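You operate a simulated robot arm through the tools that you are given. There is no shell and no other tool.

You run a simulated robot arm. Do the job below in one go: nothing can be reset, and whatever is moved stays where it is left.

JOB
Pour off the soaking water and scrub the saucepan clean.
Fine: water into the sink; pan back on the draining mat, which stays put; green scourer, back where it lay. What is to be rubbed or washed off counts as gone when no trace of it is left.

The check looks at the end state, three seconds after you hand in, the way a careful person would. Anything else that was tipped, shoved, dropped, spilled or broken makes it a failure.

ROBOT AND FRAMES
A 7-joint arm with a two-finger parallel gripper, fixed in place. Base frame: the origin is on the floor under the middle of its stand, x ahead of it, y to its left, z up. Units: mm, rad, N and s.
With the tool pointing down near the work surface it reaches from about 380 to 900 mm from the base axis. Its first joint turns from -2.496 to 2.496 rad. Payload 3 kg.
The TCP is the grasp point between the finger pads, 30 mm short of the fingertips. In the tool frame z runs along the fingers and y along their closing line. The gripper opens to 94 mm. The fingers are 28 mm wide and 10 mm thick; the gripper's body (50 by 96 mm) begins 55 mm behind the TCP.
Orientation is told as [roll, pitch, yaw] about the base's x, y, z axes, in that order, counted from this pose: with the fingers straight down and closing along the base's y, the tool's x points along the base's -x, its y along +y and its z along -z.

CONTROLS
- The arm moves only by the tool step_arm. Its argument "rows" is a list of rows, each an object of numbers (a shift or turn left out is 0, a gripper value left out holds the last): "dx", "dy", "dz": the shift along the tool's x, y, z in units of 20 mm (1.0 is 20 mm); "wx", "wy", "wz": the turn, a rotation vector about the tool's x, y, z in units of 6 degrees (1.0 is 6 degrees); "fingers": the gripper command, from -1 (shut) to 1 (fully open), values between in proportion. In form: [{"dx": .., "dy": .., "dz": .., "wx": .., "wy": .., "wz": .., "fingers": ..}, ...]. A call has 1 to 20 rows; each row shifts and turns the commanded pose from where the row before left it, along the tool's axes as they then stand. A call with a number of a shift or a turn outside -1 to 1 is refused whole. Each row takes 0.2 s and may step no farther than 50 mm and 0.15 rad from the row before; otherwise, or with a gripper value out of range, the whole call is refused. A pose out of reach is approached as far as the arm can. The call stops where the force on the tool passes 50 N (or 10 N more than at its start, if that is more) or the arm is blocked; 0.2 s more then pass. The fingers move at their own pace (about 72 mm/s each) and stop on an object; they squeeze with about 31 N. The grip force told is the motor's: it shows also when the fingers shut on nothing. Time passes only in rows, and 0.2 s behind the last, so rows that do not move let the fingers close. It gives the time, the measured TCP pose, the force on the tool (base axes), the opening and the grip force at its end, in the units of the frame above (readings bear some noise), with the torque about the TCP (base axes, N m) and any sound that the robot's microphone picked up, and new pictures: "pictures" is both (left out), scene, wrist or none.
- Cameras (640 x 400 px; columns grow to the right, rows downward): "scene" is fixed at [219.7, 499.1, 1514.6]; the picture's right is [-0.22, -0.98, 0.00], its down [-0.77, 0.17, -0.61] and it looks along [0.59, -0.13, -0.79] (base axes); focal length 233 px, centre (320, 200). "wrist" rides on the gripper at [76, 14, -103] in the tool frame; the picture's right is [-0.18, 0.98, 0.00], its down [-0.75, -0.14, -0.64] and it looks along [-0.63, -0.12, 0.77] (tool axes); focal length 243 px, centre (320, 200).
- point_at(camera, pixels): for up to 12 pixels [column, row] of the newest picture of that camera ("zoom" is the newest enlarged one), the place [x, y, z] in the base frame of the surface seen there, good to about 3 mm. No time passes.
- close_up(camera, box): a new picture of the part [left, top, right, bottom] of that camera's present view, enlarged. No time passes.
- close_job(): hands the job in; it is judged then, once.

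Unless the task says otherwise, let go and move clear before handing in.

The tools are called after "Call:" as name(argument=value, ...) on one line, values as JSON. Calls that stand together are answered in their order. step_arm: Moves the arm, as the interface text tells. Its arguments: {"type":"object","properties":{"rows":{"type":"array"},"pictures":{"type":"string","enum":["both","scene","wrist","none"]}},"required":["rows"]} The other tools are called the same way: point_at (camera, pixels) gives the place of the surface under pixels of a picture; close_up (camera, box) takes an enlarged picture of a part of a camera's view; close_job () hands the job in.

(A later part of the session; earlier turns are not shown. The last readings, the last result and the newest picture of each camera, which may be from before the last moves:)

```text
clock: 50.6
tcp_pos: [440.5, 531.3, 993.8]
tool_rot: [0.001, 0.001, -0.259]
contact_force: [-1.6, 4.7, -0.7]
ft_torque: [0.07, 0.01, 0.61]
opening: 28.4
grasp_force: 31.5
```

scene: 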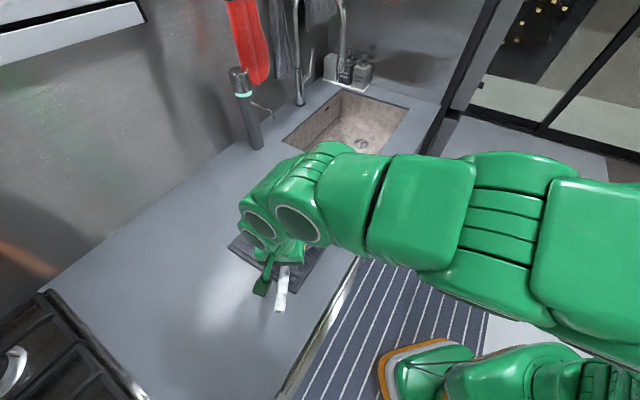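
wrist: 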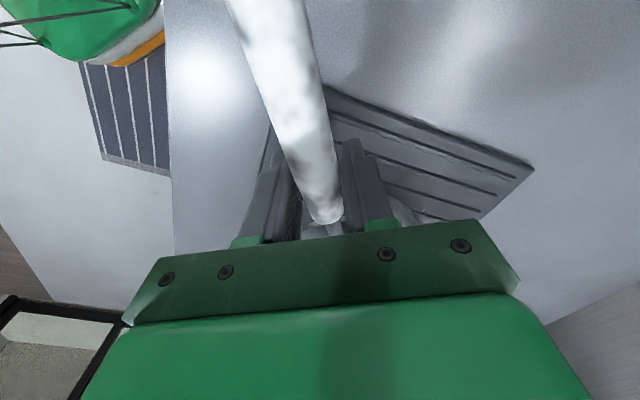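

The grip holds at 28.4 mm opening with 31.5 N. I'll lift in tiny steps and read force and torque to see whether the pan comes up level or pivots.

Call:
step_arm(rows=[{"dz": -0.1}, {}], pictures="none")

Call:
step_arm(rows=[{"dz": -0.1}, {}], pictures="none")

Call:
step_arm(rows=[{"dz": -0.1}, {}], pictures="both")

```text
clock: 51.2
tcp_pos: [441.1, 530.9, 994.7]
tool_rot: [-0.001, 0.001, -0.26]
contact_force: [1.8, 0.8, 0.2]
ft_torque: [0.21, 0.65, 0.26]
opening: 28.1
grasp_force: 31.1
```

```text
clock: 51.8
tcp_pos: [441.8, 533.2, 996.1]
tool_rot: [0.0, 0.0, -0.257]
contact_force: [0.9, 1.0, -0.2]
ft_torque: [0.14, 0.48, 0.19]
opening: 27.6
grasp_force: 30.7
```

```text
clock: 52.4
tcp_pos: [441.4, 533.9, 997.9]
tool_rot: [-0.001, 0.0, -0.258]
contact_force: [1.5, 0.7, -0.3]
ft_torque: [0.11, 0.34, 0.14]
opening: 28.1
grasp_force: 31.2
```

scene: 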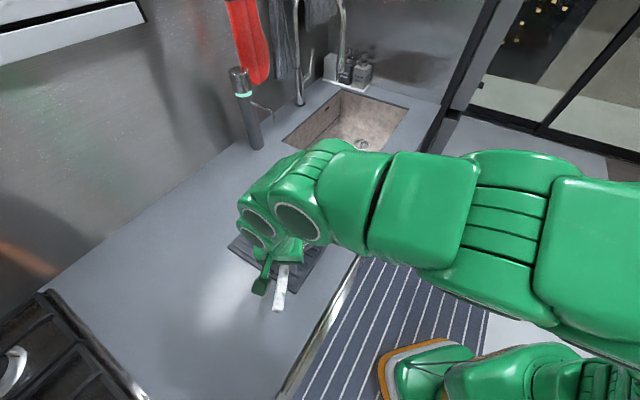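
wrist: 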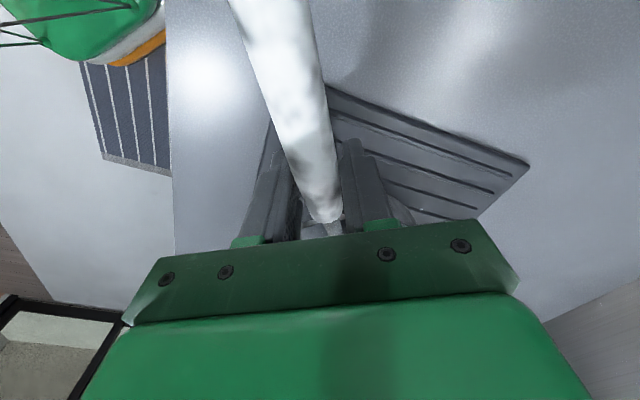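

Vertical force reads almost nothing so far, so I can't yet tell if the pan is loaded. I'll zoom at the grip and pan before lifting more.

Call:
close_up(camera="wrist", box=[230, 80, 430, 240])

Call:
close_up(camera="scene", box=[220, 200, 350, 320])

Call:
point_at(camera="wrist", pixels=[[270, 20], [290, 80], [305, 130], [318, 190], [322, 205], [312, 218], [395, 210], [335, 228]])

```text
2.50 times, centred on (330, 160) of wrist
```

zoom: 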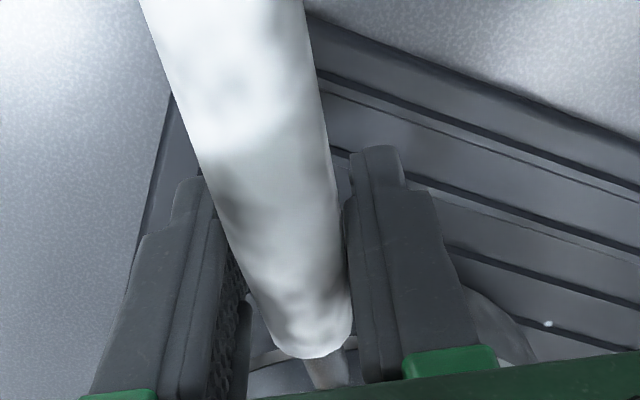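

```text
3.33 times, centred on (285, 260) of scene
```

zoom: 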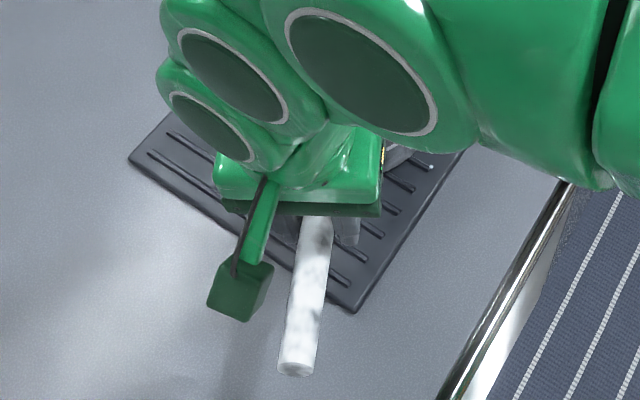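

```text
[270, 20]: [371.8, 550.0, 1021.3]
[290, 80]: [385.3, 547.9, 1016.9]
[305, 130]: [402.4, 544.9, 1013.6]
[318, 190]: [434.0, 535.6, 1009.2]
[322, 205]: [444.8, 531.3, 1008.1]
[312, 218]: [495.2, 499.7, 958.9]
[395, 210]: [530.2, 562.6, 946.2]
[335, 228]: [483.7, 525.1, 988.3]
```

The handle top rose about 4 mm with the gripper (434,536,1009). I'll lift another 12 mm slowly and read the load again.

Call:
step_arm(rows=[{"dz": -0.2}, {"dz": -0.2}, {"dz": -0.2}, {}], pictures="wrist")

Call:
close_up(camera="wrist", box=[230, 80, 430, 240])

Call:
point_at(camera="wrist", pixels=[[270, 20], [290, 80], [305, 130], [318, 190], [322, 205], [312, 218], [395, 210], [335, 228], [401, 216], [246, 190]])

```text
clock: 53.4
tcp_pos: [441.3, 531.9, 1009.8]
tool_rot: [-0.001, 0.0, -0.256]
contact_force: [0.1, 0.2, -8.1]
ft_torque: [0.12, 0.35, 0.08]
opening: 28.0
grasp_force: 31.4
```

wrist: 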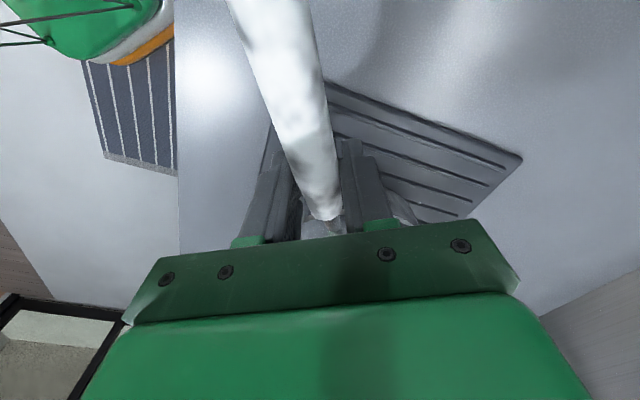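

```text
2.50 times, centred on (330, 160) of wrist
```

zoom: 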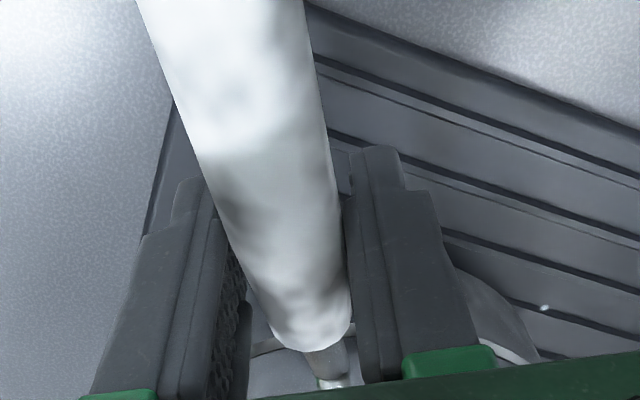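

```text
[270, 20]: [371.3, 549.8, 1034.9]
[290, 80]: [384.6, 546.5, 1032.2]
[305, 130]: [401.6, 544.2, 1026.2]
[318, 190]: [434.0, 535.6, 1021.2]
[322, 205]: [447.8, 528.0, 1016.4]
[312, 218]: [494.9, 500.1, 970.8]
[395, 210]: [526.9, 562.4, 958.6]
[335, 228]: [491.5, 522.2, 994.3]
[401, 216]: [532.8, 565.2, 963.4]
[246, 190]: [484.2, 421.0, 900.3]
```

Force is now -8 N with 0.35 Nm and the handle slope grew about 2-3°, so the pan seems to be pivoting on its far edge. I'll read it again at rest to judge the weight.

Call:
step_arm(rows=[{}, {}, {}], pictures="none")

Call:
step_arm(rows=[{}, {}, {}], pictures="none")

```text
clock: 54.2
tcp_pos: [441.1, 530.7, 1009.1]
tool_rot: [0.001, 0.0, -0.256]
contact_force: [0.7, -0.3, -3.4]
ft_torque: [-0.05, -0.36, 0.11]
opening: 28.1
grasp_force: 31.2
```

```text
clock: 55.0
tcp_pos: [440.8, 532.7, 1009.4]
tool_rot: [-0.001, 0.001, -0.256]
contact_force: [-0.2, 0.7, -3.7]
ft_torque: [-0.1, -0.41, 0.04]
opening: 27.8
grasp_force: 31.3
```

At rest the load works out to roughly 14 N total, far too much lever for a friction grip on the round handle (it pivots). I'll set the pan back down, let go of the handle, and instead plan to grip the pan wall, which resists drooping geometrically.

Call:
step_arm(rows=[{"dz": 0.2}, {"dz": 0.2}, {"dz": 0.2}, {"dz": 0.16}, {}], pictures="none")

Call:
step_arm(rows=[{"fingers": -0.3}, {"fingers": 0.2}, {"fingers": 0.6}, {"fingers": 0.6}], pictures="none")

Call:
step_arm(rows=[{"dz": -0.5}, {"dz": -1}, {"dz": -1}, {"dz": -1}, {"dz": -1}, {"dz": -1}, {"dz": -1}, {"dz": -1}, {"dz": -1}], pictures="both")

```text
clock: 56.2
tcp_pos: [441.3, 532.8, 995.4]
tool_rot: [0.0, 0.0, -0.256]
contact_force: [-9.6, 1.3, 1.1]
ft_torque: [0.01, 0.06, 0.01]
opening: 27.9
grasp_force: 30.9
```

```text
clock: 57.2
tcp_pos: [440.7, 533.4, 994.3]
tool_rot: [0.001, -0.001, -0.258]
contact_force: [0.5, 0.0, -0.3]
ft_torque: [0.01, 0.01, -0.03]
opening: 75.1
grasp_force: 0.0
```

```text
clock: 59.2
tcp_pos: [440.7, 534.0, 1163.6]
tool_rot: [0.0, 0.001, -0.255]
contact_force: [0.4, -0.3, -0.6]
ft_torque: [0.01, -0.03, 0.0]
opening: 75.3
grasp_force: 0.0
```

scene: 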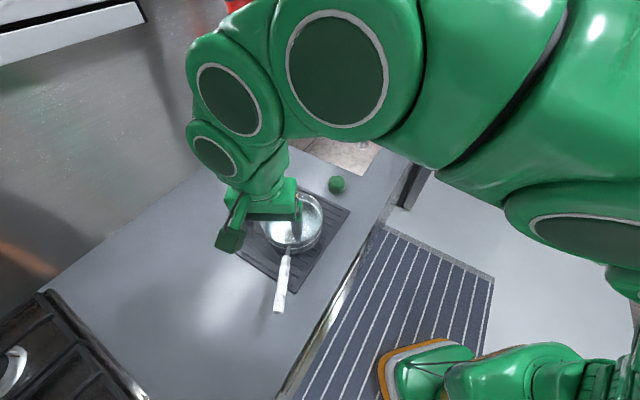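
wrist: 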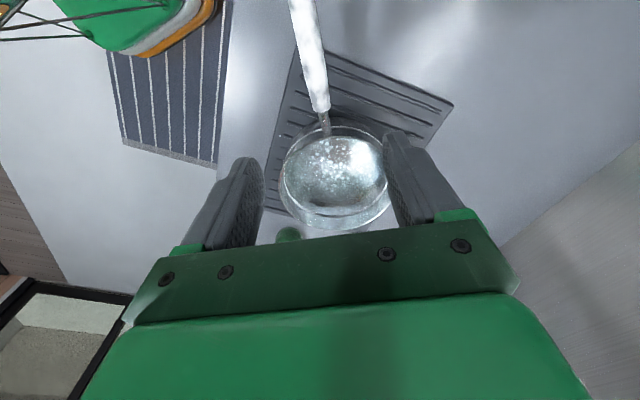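

The pan is back down and released. I'll zoom in on the rim and walls to find their exact places.

Call:
close_up(camera="wrist", box=[265, 100, 405, 235])

Call:
point_at(camera="wrist", pixels=[[279, 175], [277, 182], [281, 195], [290, 210], [310, 224], [335, 229], [360, 225], [380, 208], [388, 185], [300, 143], [285, 160], [360, 140]])

Call:
point_at(camera="wrist", pixels=[[330, 165], [310, 180], [350, 190], [340, 200], [320, 155], [285, 190], [290, 195], [300, 205], [320, 211], [350, 212], [370, 200], [380, 190]])

```text
2.96 times, centred on (335, 168) of wrist
```

zoom: 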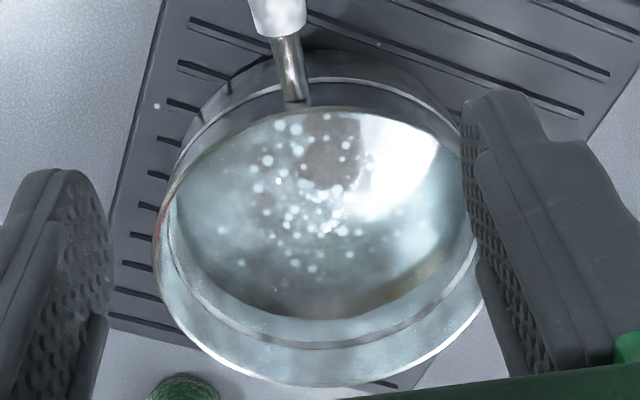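

```text
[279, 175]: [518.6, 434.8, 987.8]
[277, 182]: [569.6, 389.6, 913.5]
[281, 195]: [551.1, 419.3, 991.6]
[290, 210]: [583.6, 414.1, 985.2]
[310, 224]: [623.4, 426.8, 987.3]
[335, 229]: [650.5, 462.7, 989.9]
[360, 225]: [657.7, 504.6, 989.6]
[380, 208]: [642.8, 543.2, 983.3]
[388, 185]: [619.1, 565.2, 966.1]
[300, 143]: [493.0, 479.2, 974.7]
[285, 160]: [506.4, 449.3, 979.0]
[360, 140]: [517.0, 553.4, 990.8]
```

```text
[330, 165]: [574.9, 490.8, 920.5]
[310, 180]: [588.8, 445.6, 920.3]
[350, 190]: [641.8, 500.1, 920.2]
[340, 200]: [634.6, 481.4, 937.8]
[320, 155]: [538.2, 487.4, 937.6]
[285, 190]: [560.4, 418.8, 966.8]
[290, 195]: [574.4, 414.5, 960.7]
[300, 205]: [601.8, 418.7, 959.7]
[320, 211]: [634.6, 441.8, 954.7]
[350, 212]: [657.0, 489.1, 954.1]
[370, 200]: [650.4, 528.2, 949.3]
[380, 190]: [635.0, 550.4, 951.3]
```

The rim fits a circle centred (576,497), radius 82, top z≈989; floor 920 and water surface about 938 (roughly 0.36 L). I plan to grip the wall on the robot-facing side with the camera to the left, so I'll first rehearse that pour orientation empty over the sink.

Call:
step_arm(rows=[{"dx": -0.983, "dy": -0.607, "dz": 0.15}, {"dx": -0.983, "dy": -0.607, "dz": 0.15}, {"dx": -0.983, "dy": -0.607, "dz": 0.15}, {"dx": -0.983, "dy": -0.607, "dz": 0.15}, {"dx": -0.983, "dy": -0.607, "dz": 0.15}, {"dx": -0.983, "dy": -0.607, "dz": 0.15}, {"dx": -0.983, "dy": -0.607, "dz": 0.15}, {"dx": -0.983, "dy": -0.607, "dz": 0.15}, {"dx": -0.983, "dy": -0.607, "dz": 0.15}, {"dx": -0.983, "dy": -0.607, "dz": 0.15}, {"dx": -0.983, "dy": -0.607, "dz": 0.15}, {"dx": -0.983, "dy": -0.607, "dz": 0.15}, {"dx": -0.983, "dy": -0.607, "dz": 0.15}, {"dx": -0.983, "dy": -0.607, "dz": 0.15}, {"dx": -0.983, "dy": -0.607, "dz": 0.15}, {"dx": -0.983, "dy": -0.607, "dz": 0.15}, {"dx": -0.983, "dy": -0.607, "dz": 0.15}, {"dx": -0.983, "dy": -0.607, "dz": 0.15}, {"dx": -0.983, "dy": -0.607, "dz": 0.15}, {"dx": -0.983, "dy": -0.607, "dz": 0.15}], pictures="none")

Call:
step_arm(rows=[{"wz": 0.99}, {"wz": 0.99}, {"wz": 0.99}, {"wz": 0.99}, {"wz": 0.99}, {"wz": 0.99}, {"wz": 0.99}, {"wz": 0.99}, {"wz": 0.99}, {"wz": 0.99}, {"wz": 0.99}], pictures="wrist")

```text
clock: 63.4
tcp_pos: [761.6, 199.9, 1106.0]
tool_rot: [-0.001, 0.001, -0.259]
contact_force: [0.5, 0.1, 0.8]
ft_torque: [-0.02, 0.02, 0.0]
opening: 75.1
grasp_force: 0.0
```

```text
clock: 65.8
tcp_pos: [759.7, 198.7, 1104.3]
tool_rot: [0.0, 0.001, -1.4]
contact_force: [0.6, 0.1, -0.2]
ft_torque: [0.03, -0.01, 0.02]
opening: 75.5
grasp_force: 0.0
```

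wrist: 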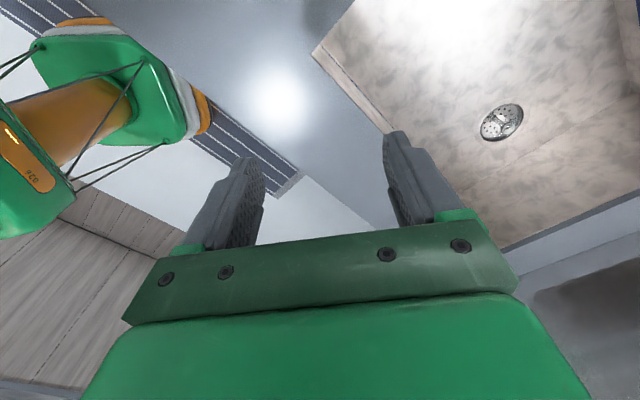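

Yaw is -80° as wanted. Now out to about (830,215,1040) and rehearse the right-hand roll about the pan's forward axis.

Call:
step_arm(rows=[{"dy": 0.9, "dx": 0.05, "dz": 0.8}, {"dy": 0.9, "dx": 0.05, "dz": 0.8}, {"dy": 0.9, "dx": 0.05, "dz": 0.8}, {"dy": 0.9, "dx": 0.05, "dz": 0.8}], pictures="none")

Call:
step_arm(rows=[{"wy": 1}, {"wy": 1}, {"wy": 1}, {"wy": 1}, {"wy": 1}, {"wy": 1}, {"wy": 1}, {"wy": 1}, {"wy": 1}, {"wy": 1}], pictures="none")

Call:
step_arm(rows=[{"wy": 1}, {"wy": 1}, {"wy": 1}, {"wy": 1}, {"wy": 1}], pictures="none")

Call:
step_arm(rows=[{"wy": 1}, {"wy": 1}, {"wy": 1}], pictures="none")

Call:
step_arm(rows=[{"wy": 1}, {"wy": 1}], pictures="both")

```text
clock: 66.8
tcp_pos: [832.0, 215.5, 1040.4]
tool_rot: [0.003, 0.0, -1.397]
contact_force: [0.1, 0.1, 0.1]
ft_torque: [0.0, 0.01, -0.02]
opening: 75.2
grasp_force: 0.0
```

```text
clock: 69.0
tcp_pos: [830.5, 214.2, 1040.0]
tool_rot: [-0.001, 1.049, -1.398]
contact_force: [0.5, -0.5, -0.6]
ft_torque: [0.01, 0.0, 0.0]
opening: 75.2
grasp_force: 0.2
```

```text
clock: 70.2
tcp_pos: [831.5, 214.4, 1041.7]
tool_rot: [2.005, 1.568, 0.607]
contact_force: [0.2, -0.5, 0.5]
ft_torque: [0.01, -0.03, 0.0]
opening: 75.4
grasp_force: 0.0
```

```text
clock: 71.0
tcp_pos: [830.0, 216.0, 1039.9]
tool_rot: [3.141, 1.254, 1.742]
contact_force: [0.1, 0.2, 0.1]
ft_torque: [0.0, 0.01, -0.02]
opening: 75.2
grasp_force: 0.0
```

```text
clock: 71.8
tcp_pos: [838.6, 175.1, 1053.3]
tool_rot: [3.119, 1.047, 1.67]
contact_force: [0.2, 0.0, 0.6]
ft_torque: [0.01, -0.02, -0.03]
opening: 74.9
grasp_force: 0.1
stopped in row 2: the arm was blocked; the commanded pose is now the measured one
```

scene: 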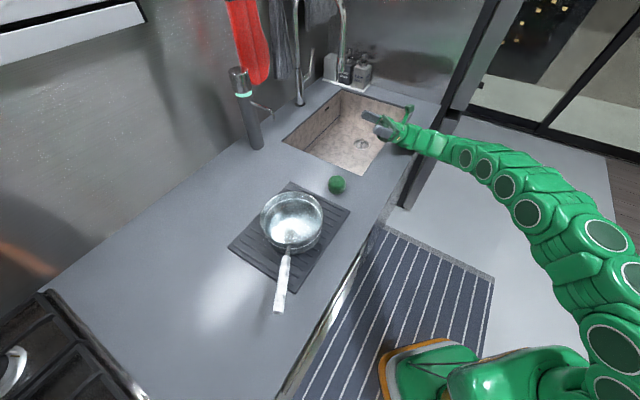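
wrist: 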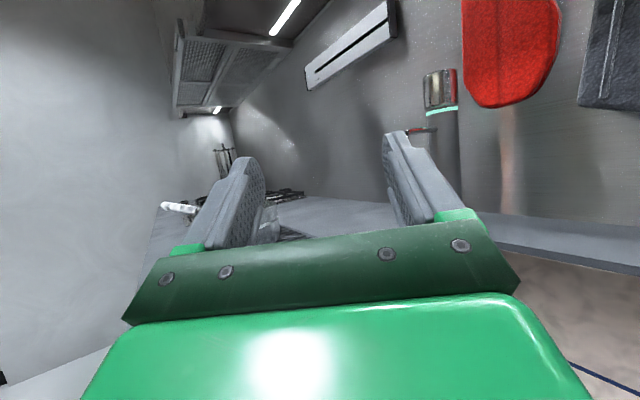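

Clean through 108° again at z≈1040; only 120° is blocked. That is my pour pose. I'll unroll and go back to the pan.

Call:
step_arm(rows=[{"wy": -1}, {"wy": -1}, {"wy": -1}, {"wy": -1}, {"wy": -1}, {"wy": -1}, {"wy": -1}, {"wy": -1}, {"wy": -1}, {"wy": -1}, {"wy": -1}, {"wy": -1}, {"wy": -1}, {"wy": -1}, {"wy": -1}, {"wy": -1}, {"wy": -1}, {"wy": -1}, {"wy": -1}, {"wy": -1}], pictures="none")

```text
clock: 76.0
tcp_pos: [840.1, 191.0, 1040.5]
tool_rot: [-0.004, -0.001, -1.431]
contact_force: [1.0, -0.9, 0.1]
ft_torque: [0.03, 0.0, -0.03]
opening: 75.4
grasp_force: 0.0
```

I'm tool-down again at (840,191,1040). Now fly to above the robot-facing wall of the pan and turn the closing line to point at the pan's centre.

Call:
step_arm(rows=[{"dy": -0.9, "dx": 0.921, "dz": -0.4}, {"dy": -0.9, "dx": 0.921, "dz": -0.4}, {"dy": -0.9, "dx": 0.921, "dz": -0.4}, {"dy": -0.9, "dx": 0.921, "dz": -0.4}, {"dy": -0.9, "dx": 0.921, "dz": -0.4}, {"dy": -0.9, "dx": 0.921, "dz": -0.4}, {"dy": -0.9, "dx": 0.921, "dz": -0.4}, {"dy": -0.9, "dx": 0.921, "dz": -0.2}, {"dy": -0.9, "dx": 0.921}, {"dy": -0.9, "dx": 0.921}, {"dy": -0.9, "dx": 0.921}, {"dy": -0.9, "dx": 0.921}, {"dy": -0.9, "dx": 0.921}, {"dy": -0.9, "dx": 0.921}, {"dy": -0.9, "dx": 0.921}, {"dy": -0.9, "dx": 0.921}], pictures="none")

Call:
step_arm(rows=[{"wz": -0.908}, {"wz": -0.908}, {"wz": -0.908}, {"wz": -0.908}, {"wz": -0.908}, {"wz": -0.908}], pictures="both")

```text
clock: 79.4
tcp_pos: [511.9, 446.4, 1099.2]
tool_rot: [-0.004, 0.003, -1.43]
contact_force: [0.0, -1.3, 0.0]
ft_torque: [0.0, -0.02, 0.0]
opening: 75.2
grasp_force: 0.1
```

```text
clock: 80.8
tcp_pos: [512.8, 444.3, 1100.7]
tool_rot: [-0.001, 0.003, -0.858]
contact_force: [-0.1, 0.8, -1.0]
ft_torque: [-0.04, 0.01, -0.01]
opening: 75.3
grasp_force: 0.1
```

scene: 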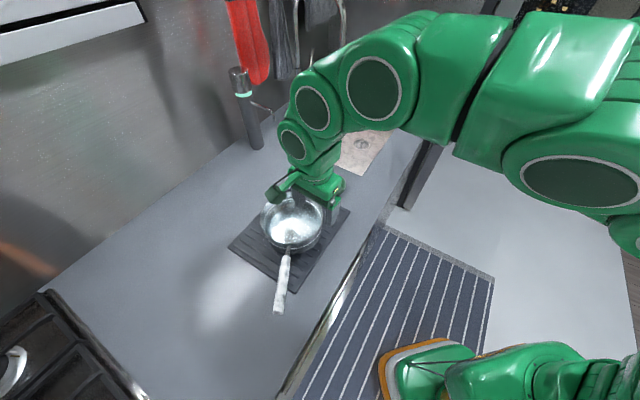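
wrist: 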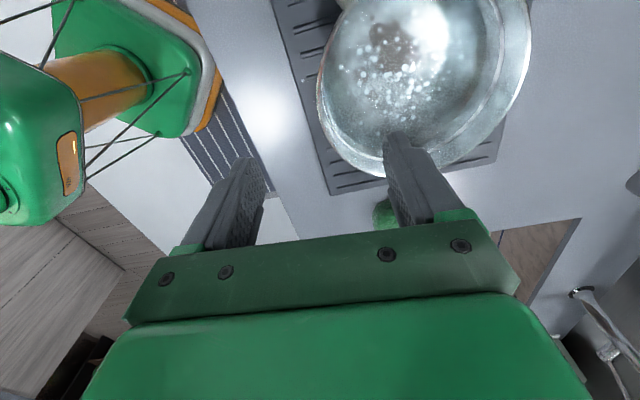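

The wrist view shows the near rim passing around (320,105)-(375,178) between the fingers. I'll measure that rim arc precisely.

Call:
point_at(camera="wrist", pixels=[[319, 80], [318, 95], [321, 115], [328, 135], [340, 155], [355, 168], [372, 176], [440, 168], [480, 150], [515, 100], [527, 50], [510, 20]])

Call:
close_up(camera="wrist", box=[290, 0, 540, 190])

```text
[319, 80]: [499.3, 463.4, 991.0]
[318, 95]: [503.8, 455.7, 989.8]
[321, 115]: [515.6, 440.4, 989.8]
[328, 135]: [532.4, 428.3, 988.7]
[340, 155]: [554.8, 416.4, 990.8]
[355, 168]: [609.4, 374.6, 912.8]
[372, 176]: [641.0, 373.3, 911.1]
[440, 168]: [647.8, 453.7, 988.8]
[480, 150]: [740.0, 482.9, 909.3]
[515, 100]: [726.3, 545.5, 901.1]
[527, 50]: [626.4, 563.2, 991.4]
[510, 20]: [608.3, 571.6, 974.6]
```

```text
2.11 times, centred on (415, 95) of wrist
```

zoom: 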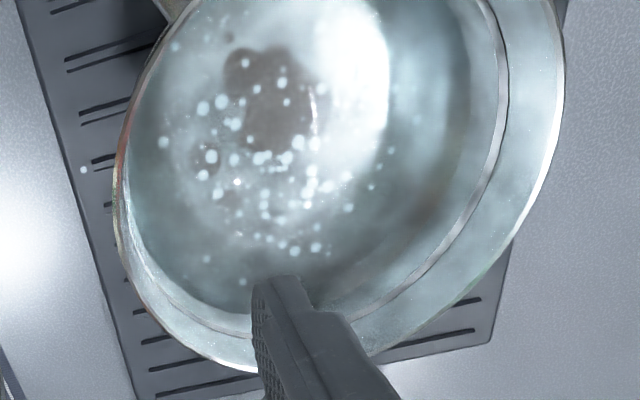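

The near rim is at (515,441,990), right under the TCP (513,444). I'll descend with the fingers straddling the wall to fingertips about 10 mm above the pan floor.

Call:
step_arm(rows=[{"dz": 0.8}, {"dz": 0.8}, {"dz": 0.8}, {"dz": 0.8}, {"dz": 0.8}, {"dz": 0.8}, {"dz": 0.7}], pictures="wrist")

Call:
step_arm(rows=[{"dz": 0.5}, {"dz": 0.5}, {"dz": 0.5}], pictures="both")

```text
clock: 82.4
tcp_pos: [513.8, 443.3, 991.4]
tool_rot: [-0.001, 0.003, -0.857]
contact_force: [-0.3, -0.3, 0.3]
ft_torque: [-0.01, 0.01, -0.01]
opening: 75.2
grasp_force: 0.0
```

wrist: 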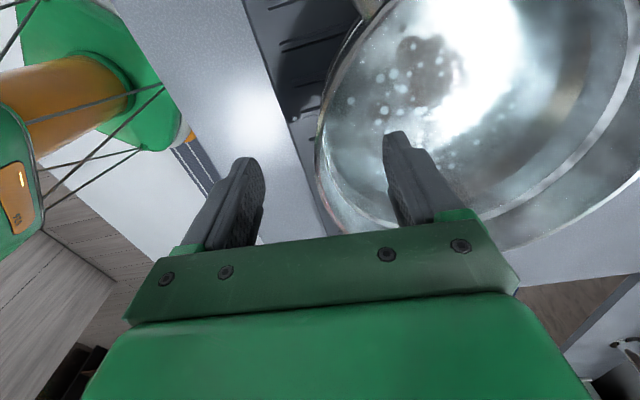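

```text
clock: 83.2
tcp_pos: [513.5, 443.6, 962.2]
tool_rot: [-0.002, 0.003, -0.858]
contact_force: [0.0, 0.0, 0.3]
ft_torque: [0.01, 0.03, 0.02]
opening: 75.4
grasp_force: 0.1
```

scene: 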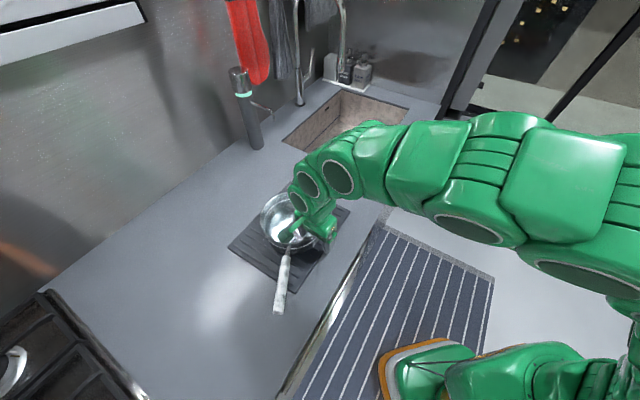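
wrist: 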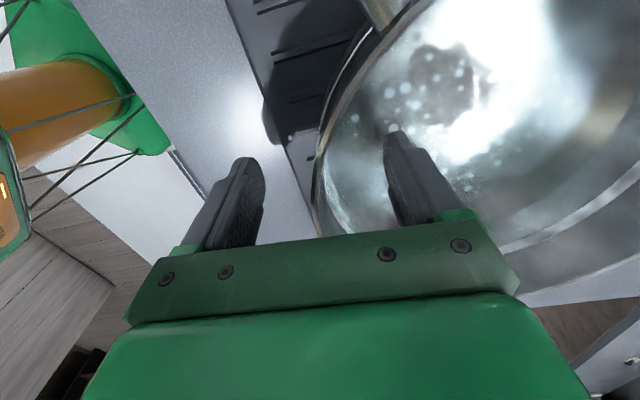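

Fingers straddle the wall with no contact at z=962. I'll close gently on the wall.

Call:
step_arm(rows=[{"fingers": 0.1}, {"fingers": -0.4}, {"fingers": -0.7}, {"fingers": -0.9}], pictures="none")

Call:
step_arm(rows=[{"fingers": -1}, {"fingers": -1}, {"fingers": -1}], pictures="wrist")

```text
clock: 84.2
tcp_pos: [512.4, 443.1, 960.9]
tool_rot: [-0.002, 0.004, -0.859]
contact_force: [3.4, 1.7, 0.4]
ft_torque: [0.58, -0.62, -0.67]
opening: 9.1
grasp_force: 31.3
```

```text
clock: 85.0
tcp_pos: [514.4, 444.2, 961.5]
tool_rot: [-0.001, 0.004, -0.858]
contact_force: [5.8, 1.6, 4.2]
ft_torque: [0.72, -0.48, -0.68]
opening: 9.0
grasp_force: 31.1
```

wrist: 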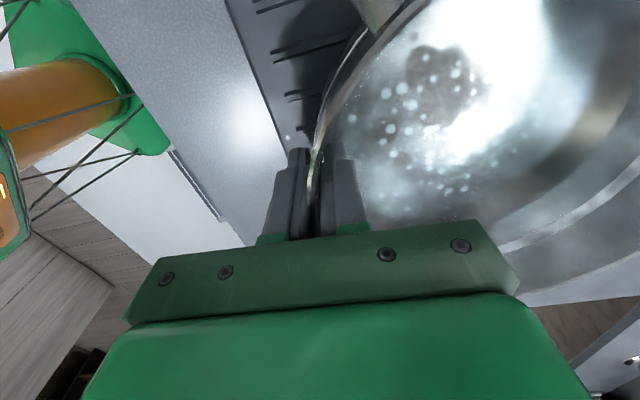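

The wall is gripped (opening 9 mm, 31 N). Test lift of a few millimetres.

Call:
step_arm(rows=[{"dz": -0.15}, {"dz": -0.15}, {"dz": -0.15}, {}, {}], pictures="none")

Call:
step_arm(rows=[{"dz": -0.15}, {"dz": -0.15}, {}, {}], pictures="wrist")

Call:
point_at(camera="wrist", pixels=[[330, 100], [350, 60], [440, 90], [480, 100], [430, 70], [600, 200], [630, 180]])

```text
clock: 86.2
tcp_pos: [512.6, 444.0, 968.8]
tool_rot: [-0.002, 0.003, -0.858]
contact_force: [3.7, 0.8, -4.7]
ft_torque: [-0.02, -0.64, -0.46]
opening: 7.4
grasp_force: 31.5
```

```text
clock: 87.2
tcp_pos: [513.5, 443.6, 975.7]
tool_rot: [-0.001, 0.003, -0.858]
contact_force: [0.2, 6.1, -0.2]
ft_torque: [0.23, -0.34, 0.68]
opening: 7.9
grasp_force: 30.9
```

wrist: 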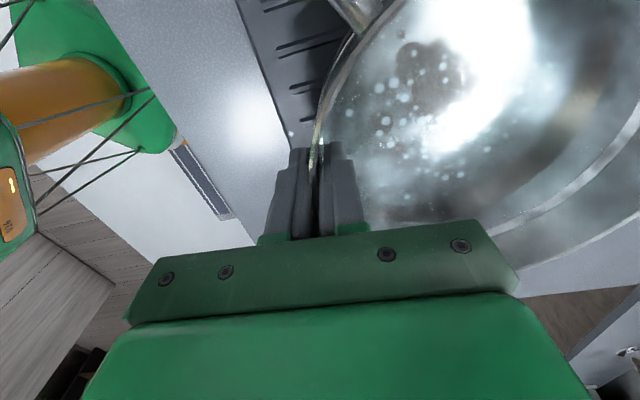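

```text
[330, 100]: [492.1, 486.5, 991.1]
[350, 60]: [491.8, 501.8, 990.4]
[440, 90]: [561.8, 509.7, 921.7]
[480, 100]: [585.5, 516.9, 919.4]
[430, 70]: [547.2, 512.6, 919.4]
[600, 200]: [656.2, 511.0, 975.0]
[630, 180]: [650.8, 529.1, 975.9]
```

The gripper rose 14 mm but the rim (492,487,991) and floor (z≈920) stayed, so the fingers slid up the wall; the opening change 9→7.5 mm suggests the wall flares about 6° and my vertical pads only touched at edges. I'll open, look again at the rim, and realign the tool to the wall slope.

Call:
step_arm(rows=[{"fingers": -0.6}, {"fingers": 0}, {"fingers": 0.4}, {"fingers": 0.4}], pictures="none")

Call:
step_arm(rows=[{"dz": -1}, {"dz": -1}, {"dz": -1}, {"dz": -1}, {"dz": -1}, {"dz": -1}], pictures="both")

```text
clock: 88.2
tcp_pos: [512.6, 441.9, 975.8]
tool_rot: [-0.001, 0.005, -0.859]
contact_force: [0.3, -0.7, 0.2]
ft_torque: [0.0, 0.01, 0.01]
opening: 65.7
grasp_force: 0.0
```

```text
clock: 89.6
tcp_pos: [513.4, 442.4, 1095.8]
tool_rot: [-0.001, 0.006, -0.861]
contact_force: [0.6, 1.1, -0.4]
ft_torque: [0.0, -0.02, -0.06]
opening: 65.7
grasp_force: 0.1
```

scene: 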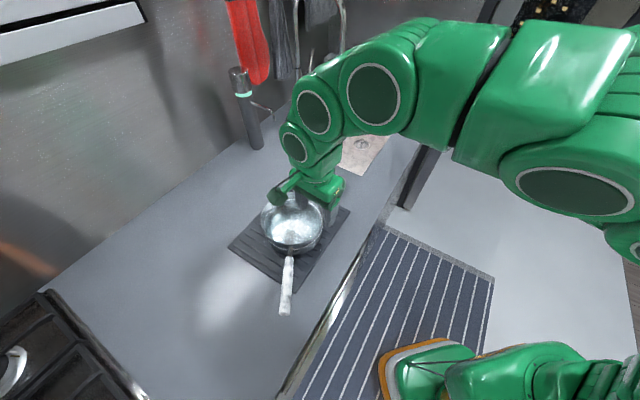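
wrist: 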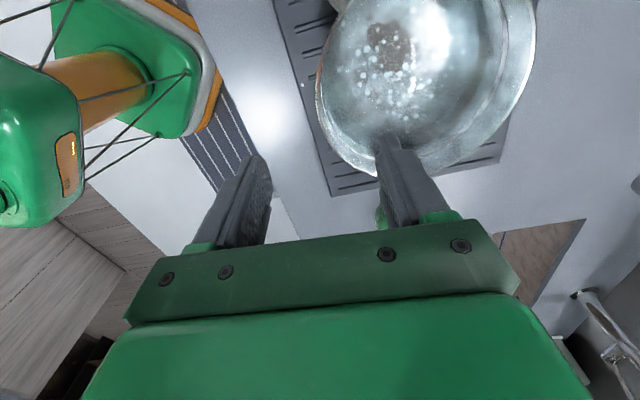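

The handle end has moved a little to (285,313), so the pan turned a few degrees; it's still centred on the mat. I'll re-measure rim, walls and handle.

Call:
point_at(camera="wrist", pixels=[[317, 80], [317, 95], [320, 115], [328, 138], [340, 158], [532, 50], [520, 100], [500, 130], [450, 168], [527, 75], [510, 60], [490, 100]])

Call:
close_up(camera="wrist", box=[290, 0, 550, 190])

Call:
point_at(camera="scene", pixels=[[290, 255], [289, 265], [288, 280], [286, 300], [285, 310], [264, 215], [265, 230], [275, 245], [278, 200], [330, 215], [325, 230], [310, 245]])

Call:
close_up(camera="scene", box=[220, 180, 360, 320])

```text
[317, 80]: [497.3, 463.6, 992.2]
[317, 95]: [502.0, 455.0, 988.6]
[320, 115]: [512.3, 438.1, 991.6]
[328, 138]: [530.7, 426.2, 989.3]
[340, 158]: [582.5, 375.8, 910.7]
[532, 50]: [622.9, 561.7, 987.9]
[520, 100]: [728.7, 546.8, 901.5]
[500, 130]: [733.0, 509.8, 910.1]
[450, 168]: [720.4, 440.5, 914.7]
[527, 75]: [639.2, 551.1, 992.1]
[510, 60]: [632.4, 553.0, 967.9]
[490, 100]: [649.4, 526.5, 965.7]
```

```text
2.11 times, centred on (420, 95) of wrist
```

zoom: 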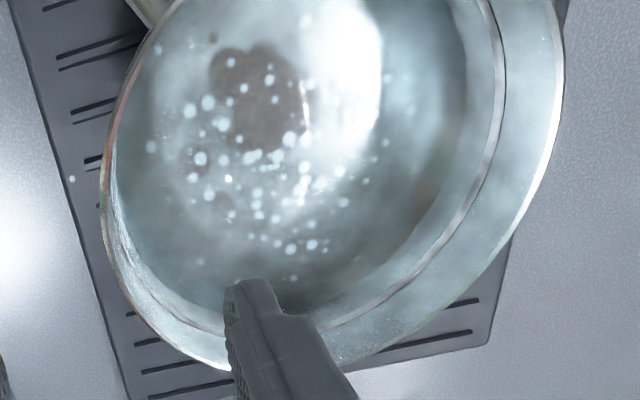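

```text
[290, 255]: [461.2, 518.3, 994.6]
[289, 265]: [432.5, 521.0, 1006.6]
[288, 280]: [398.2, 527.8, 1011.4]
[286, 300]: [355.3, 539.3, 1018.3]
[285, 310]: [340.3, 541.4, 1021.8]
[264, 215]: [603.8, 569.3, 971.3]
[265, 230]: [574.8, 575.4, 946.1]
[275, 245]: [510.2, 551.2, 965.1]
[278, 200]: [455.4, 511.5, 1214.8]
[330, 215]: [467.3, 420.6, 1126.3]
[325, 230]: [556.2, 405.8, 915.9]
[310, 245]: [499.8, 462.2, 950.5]
```

```text
2.86 times, centred on (290, 250) of scene
```

zoom: 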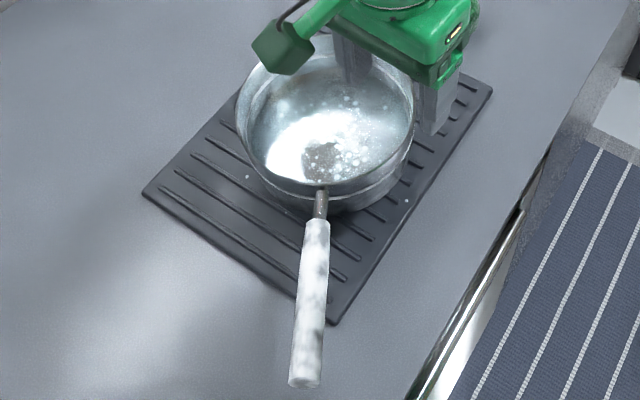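

Pan centre is now about (575,494) with the handle heading 169°, mat unmoved. Since droop about the closing line slips, I'll instead try gripping the handle with the tool horizontal from its right side (fingers above and below), where droop is blocked by the fingers and the pour becomes a pure spin of the tool. First I test that posture up high.

Call:
step_arm(rows=[{"dx": 0.883, "dy": -0.03, "dz": -0.617}, {"dx": 0.883, "dy": -0.03, "dz": -0.617}, {"dx": 0.883, "dy": -0.03, "dz": -0.617}, {"dx": 0.883, "dy": -0.03, "dz": -0.617}, {"dx": 0.883, "dy": -0.03, "dz": -0.617}, {"dx": 0.883, "dy": -0.03, "dz": -0.617}, {"wz": -0.917, "fingers": 1}, {"wz": -0.917}, {"wz": -0.917}, {"wz": -0.917}, {"wz": -0.917}, {"wz": -0.917}, {"wz": -0.917}], pictures="none")

Call:
step_arm(rows=[{"wx": -1}, {"wx": -1}, {"wx": -1}, {"wx": -1}, {"wx": -1}, {"wx": -1}, {"wx": -1}, {"wx": -1}], pictures="none")

Call:
step_arm(rows=[{"wx": -1}, {"wx": -1}, {"wx": -1}, {"wx": -1}], pictures="none")

Call:
step_arm(rows=[{"wx": -1}, {"wx": -1}, {"wx": -1}], pictures="both")

```text
clock: 92.4
tcp_pos: [441.2, 520.8, 1170.3]
tool_rot: [-0.001, 0.004, -0.185]
contact_force: [0.5, 0.4, -0.3]
ft_torque: [-0.01, 0.0, -0.01]
opening: 94.0
grasp_force: 0.0
```

```text
clock: 94.2
tcp_pos: [441.7, 520.8, 1169.2]
tool_rot: [0.838, 0.005, -0.187]
contact_force: [-0.2, -0.1, -0.5]
ft_torque: [-0.04, 0.01, -0.01]
opening: 94.2
grasp_force: 0.1
```

```text
clock: 95.2
tcp_pos: [441.4, 521.2, 1169.9]
tool_rot: [1.257, 0.002, -0.187]
contact_force: [0.2, -0.2, -0.1]
ft_torque: [0.0, -0.01, 0.02]
opening: 94.2
grasp_force: 0.0
```

```text
clock: 96.0
tcp_pos: [440.1, 521.7, 1169.0]
tool_rot: [1.57, 0.009, -0.186]
contact_force: [-0.8, 0.4, 0.7]
ft_torque: [-0.04, 0.04, -0.04]
opening: 94.4
grasp_force: 0.1
out of reach, approached as far as the arm can: row 2
```

scene: 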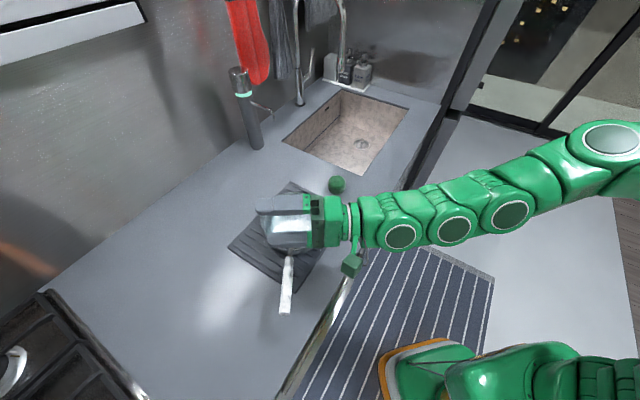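
wrist: 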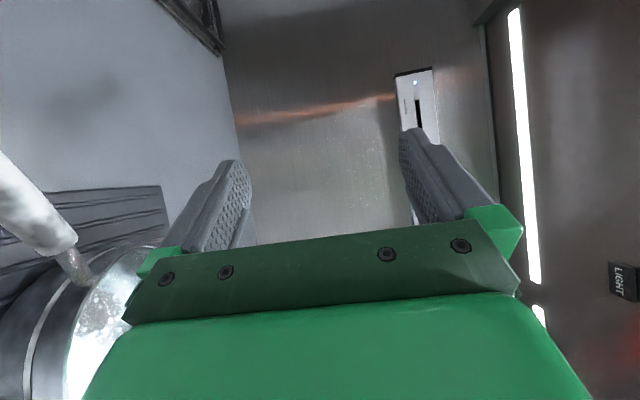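

The horizontal left-pointing posture works here (TCP 440,522,1169, heading about 79°). I'll turn the heading a bit further left (~99°) to keep the wrist away from the base, then retreat to the right of the handle.

Call:
step_arm(rows=[{"wy": 0.82}, {"wy": 0.82}, {"wy": 0.82}, {"wy": 0.82}], pictures="none")

Call:
step_arm(rows=[{"dz": -1}, {"dz": -1}, {"dz": -1}, {"dz": -1}, {"dz": -1}], pictures="none")

Call:
step_arm(rows=[{"dy": -1}, {"dy": -1}, {"dy": -1}], pictures="both")

```text
clock: 97.0
tcp_pos: [441.1, 521.6, 1169.3]
tool_rot: [1.569, 0.004, 0.159]
contact_force: [0.1, 0.2, 0.4]
ft_torque: [0.0, 0.05, 0.0]
opening: 94.0
grasp_force: 0.1
```

```text
clock: 98.2
tcp_pos: [458.6, 422.8, 1168.7]
tool_rot: [1.571, 0.005, 0.158]
contact_force: [0.2, 0.4, 0.1]
ft_torque: [0.0, -0.02, 0.02]
opening: 93.9
grasp_force: 0.1
```

```text
clock: 99.0
tcp_pos: [458.8, 423.2, 1110.1]
tool_rot: [1.571, 0.003, 0.154]
contact_force: [0.2, 0.2, -0.3]
ft_torque: [0.03, 0.01, 0.0]
opening: 93.9
grasp_force: 0.0
```

scene: 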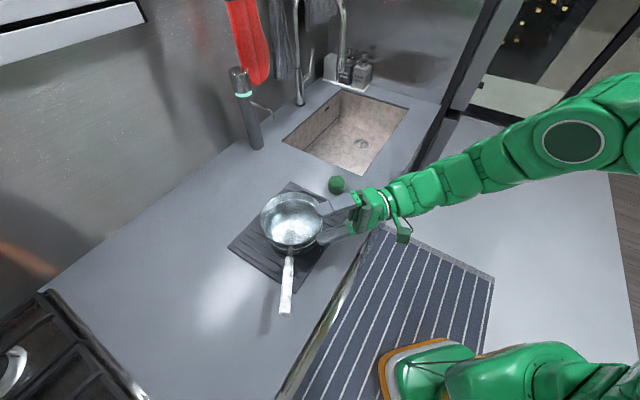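
wrist: 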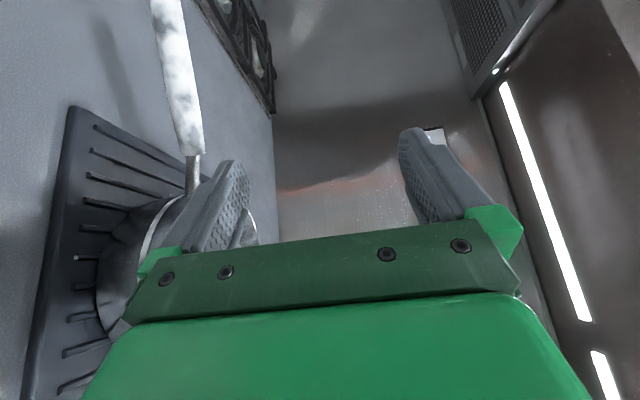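

Posture holds exactly (458,423,1110). The handle is visible at (150,10)-(190,155) in the wrist view; I'll measure it from here before lowering.

Call:
point_at(camera="wrist", pixels=[[165, 10], [170, 40], [178, 80], [184, 110], [190, 140], [192, 152], [155, 20], [172, 120], [180, 20], [200, 140], [193, 170]])

Call:
close_up(camera="wrist", box=[100, 0, 280, 200])

Call:
point_at(camera="scene", pixels=[[290, 257], [289, 265], [288.5, 272], [288, 280], [287, 290], [286, 300], [285, 310], [292, 248], [263, 215], [290, 195], [318, 205], [265, 235]])

```text
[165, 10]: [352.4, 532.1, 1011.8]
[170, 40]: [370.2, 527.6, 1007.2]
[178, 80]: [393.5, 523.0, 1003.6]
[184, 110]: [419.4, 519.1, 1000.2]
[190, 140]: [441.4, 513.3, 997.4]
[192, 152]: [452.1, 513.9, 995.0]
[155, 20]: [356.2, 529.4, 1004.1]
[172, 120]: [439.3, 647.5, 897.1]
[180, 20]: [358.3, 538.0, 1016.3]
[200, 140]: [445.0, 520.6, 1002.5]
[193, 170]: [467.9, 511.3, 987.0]
```

```text
2.00 times, centred on (190, 100) of wrist
```

zoom: 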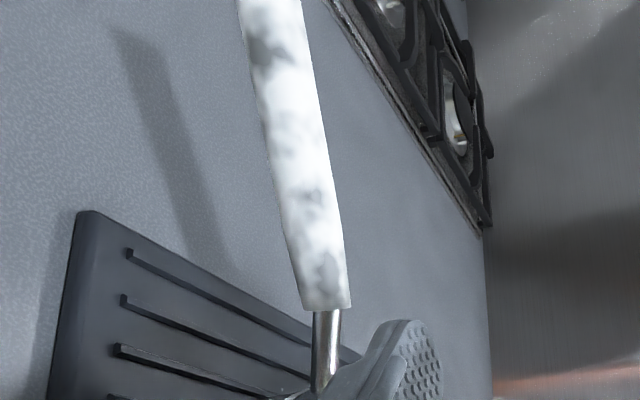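

```text
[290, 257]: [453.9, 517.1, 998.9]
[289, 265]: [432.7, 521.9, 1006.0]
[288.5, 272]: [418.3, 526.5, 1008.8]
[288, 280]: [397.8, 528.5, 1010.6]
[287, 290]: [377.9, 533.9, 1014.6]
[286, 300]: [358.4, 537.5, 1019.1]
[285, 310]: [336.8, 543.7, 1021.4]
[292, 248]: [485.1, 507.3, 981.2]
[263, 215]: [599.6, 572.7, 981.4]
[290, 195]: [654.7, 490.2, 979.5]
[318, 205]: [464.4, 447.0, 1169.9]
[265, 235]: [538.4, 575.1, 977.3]
```

The handle axis near the grip spot is about (430,522,995), white part ending at x≈456. I'll lower to that height beside the handle and check the fingers line up above and below it.

Call:
step_arm(rows=[{"dy": -0.958, "dx": 0.112}, {"dy": -0.958, "dx": 0.112}, {"dy": -0.958, "dx": 0.112}, {"dy": -0.958, "dx": 0.112}, {"dy": -0.958, "dx": 0.112}, {"dy": -0.958, "dx": 0.112}], pictures="both")

```text
clock: 100.4
tcp_pos: [445.8, 421.7, 993.8]
tool_rot: [1.574, 0.004, 0.157]
contact_force: [0.4, 0.0, 0.2]
ft_torque: [-0.01, 0.01, 0.01]
opening: 94.1
grasp_force: 0.1
```

scene: 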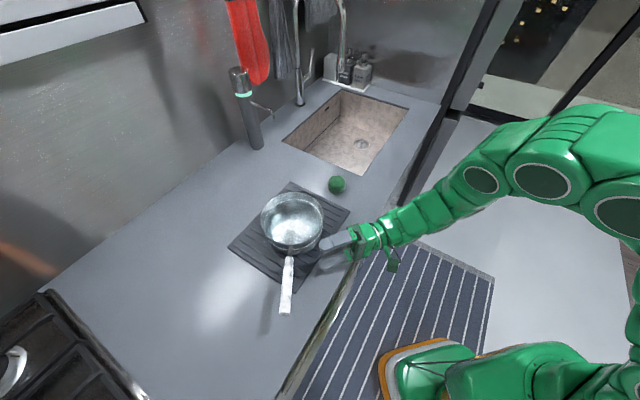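
wrist: 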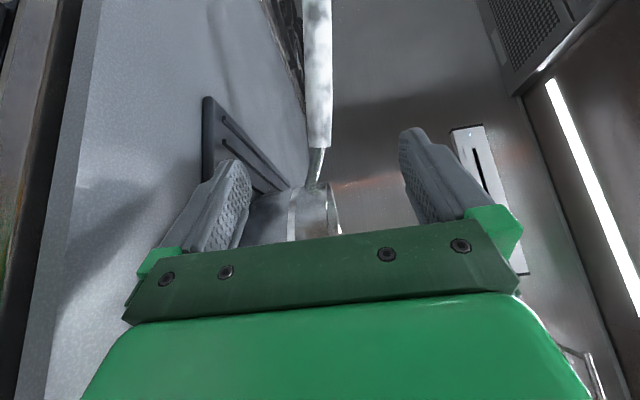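

The handle runs midway between the fingertips (318 vs 235 and 410). I'll advance along the tool axis so the fingers straddle it, then zoom.

Call:
step_arm(rows=[{"dz": 0.8}, {"dz": 0.8}, {"dz": 0.8}, {"dz": 0.8}, {"dz": 0.8}, {"dz": 0.8}], pictures="both")

Call:
close_up(camera="wrist", box=[200, 60, 440, 240])

Call:
close_up(camera="scene", box=[230, 190, 380, 330])

```text
clock: 101.8
tcp_pos: [431.0, 515.9, 993.2]
tool_rot: [1.57, 0.002, 0.155]
contact_force: [0.5, 0.2, -0.2]
ft_torque: [0.0, 0.02, 0.03]
opening: 94.1
grasp_force: 0.0
```

scene: 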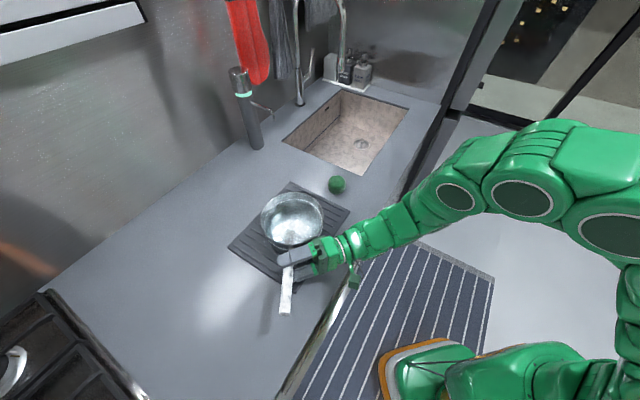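
wrist: 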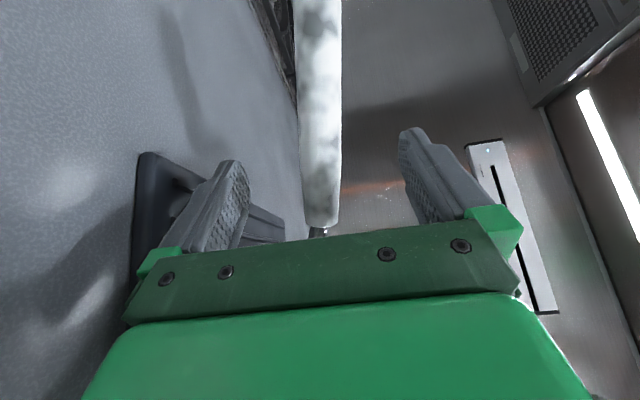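

```text
2.22 times, centred on (320, 150) of wrist
```

zoom: 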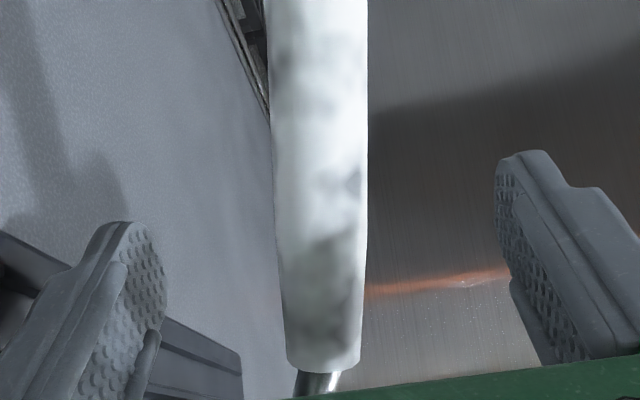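

```text
2.86 times, centred on (305, 260) of scene
```

zoom: 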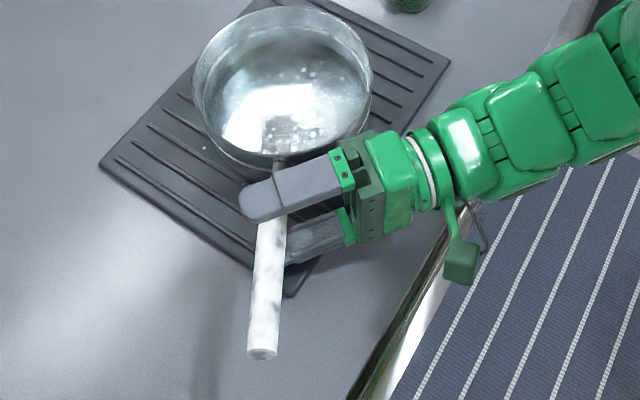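

The scene zoom shows one finger above and one below the handle. I'll advance 5 mm more, tip the pads slightly to match the handle slope, and close.

Call:
step_arm(rows=[{"dz": 0.25, "wz": 0.8}, {"fingers": 0.2}, {"fingers": -0.3}, {"fingers": -0.45}, {"fingers": -0.45}], pictures="none")

Call:
step_arm(rows=[{"fingers": -0.6}, {"fingers": -1}, {"fingers": -1}], pictures="both")

```text
clock: 103.0
tcp_pos: [430.4, 520.1, 993.7]
tool_rot: [1.574, 0.086, 0.156]
contact_force: [-0.8, 0.5, -0.2]
ft_torque: [0.05, 0.04, 0.11]
opening: 28.0
grasp_force: 31.2
```

```text
clock: 103.8
tcp_pos: [429.3, 519.9, 994.2]
tool_rot: [1.573, 0.088, 0.157]
contact_force: [-0.8, 0.5, 0.9]
ft_torque: [-0.03, 0.03, 0.06]
opening: 27.9
grasp_force: 31.0
```

scene: 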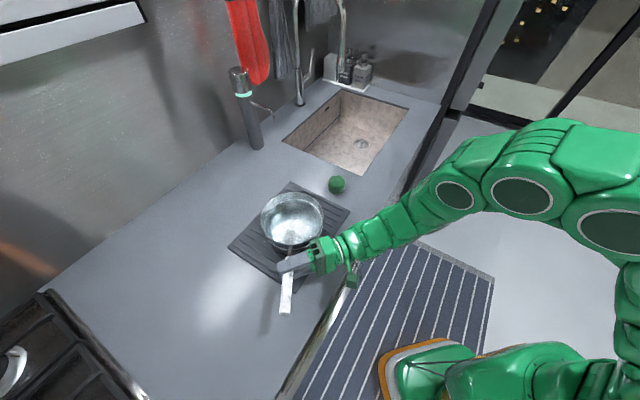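
wrist: 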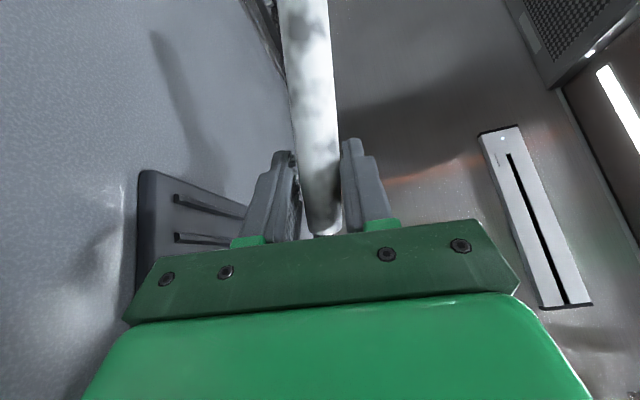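

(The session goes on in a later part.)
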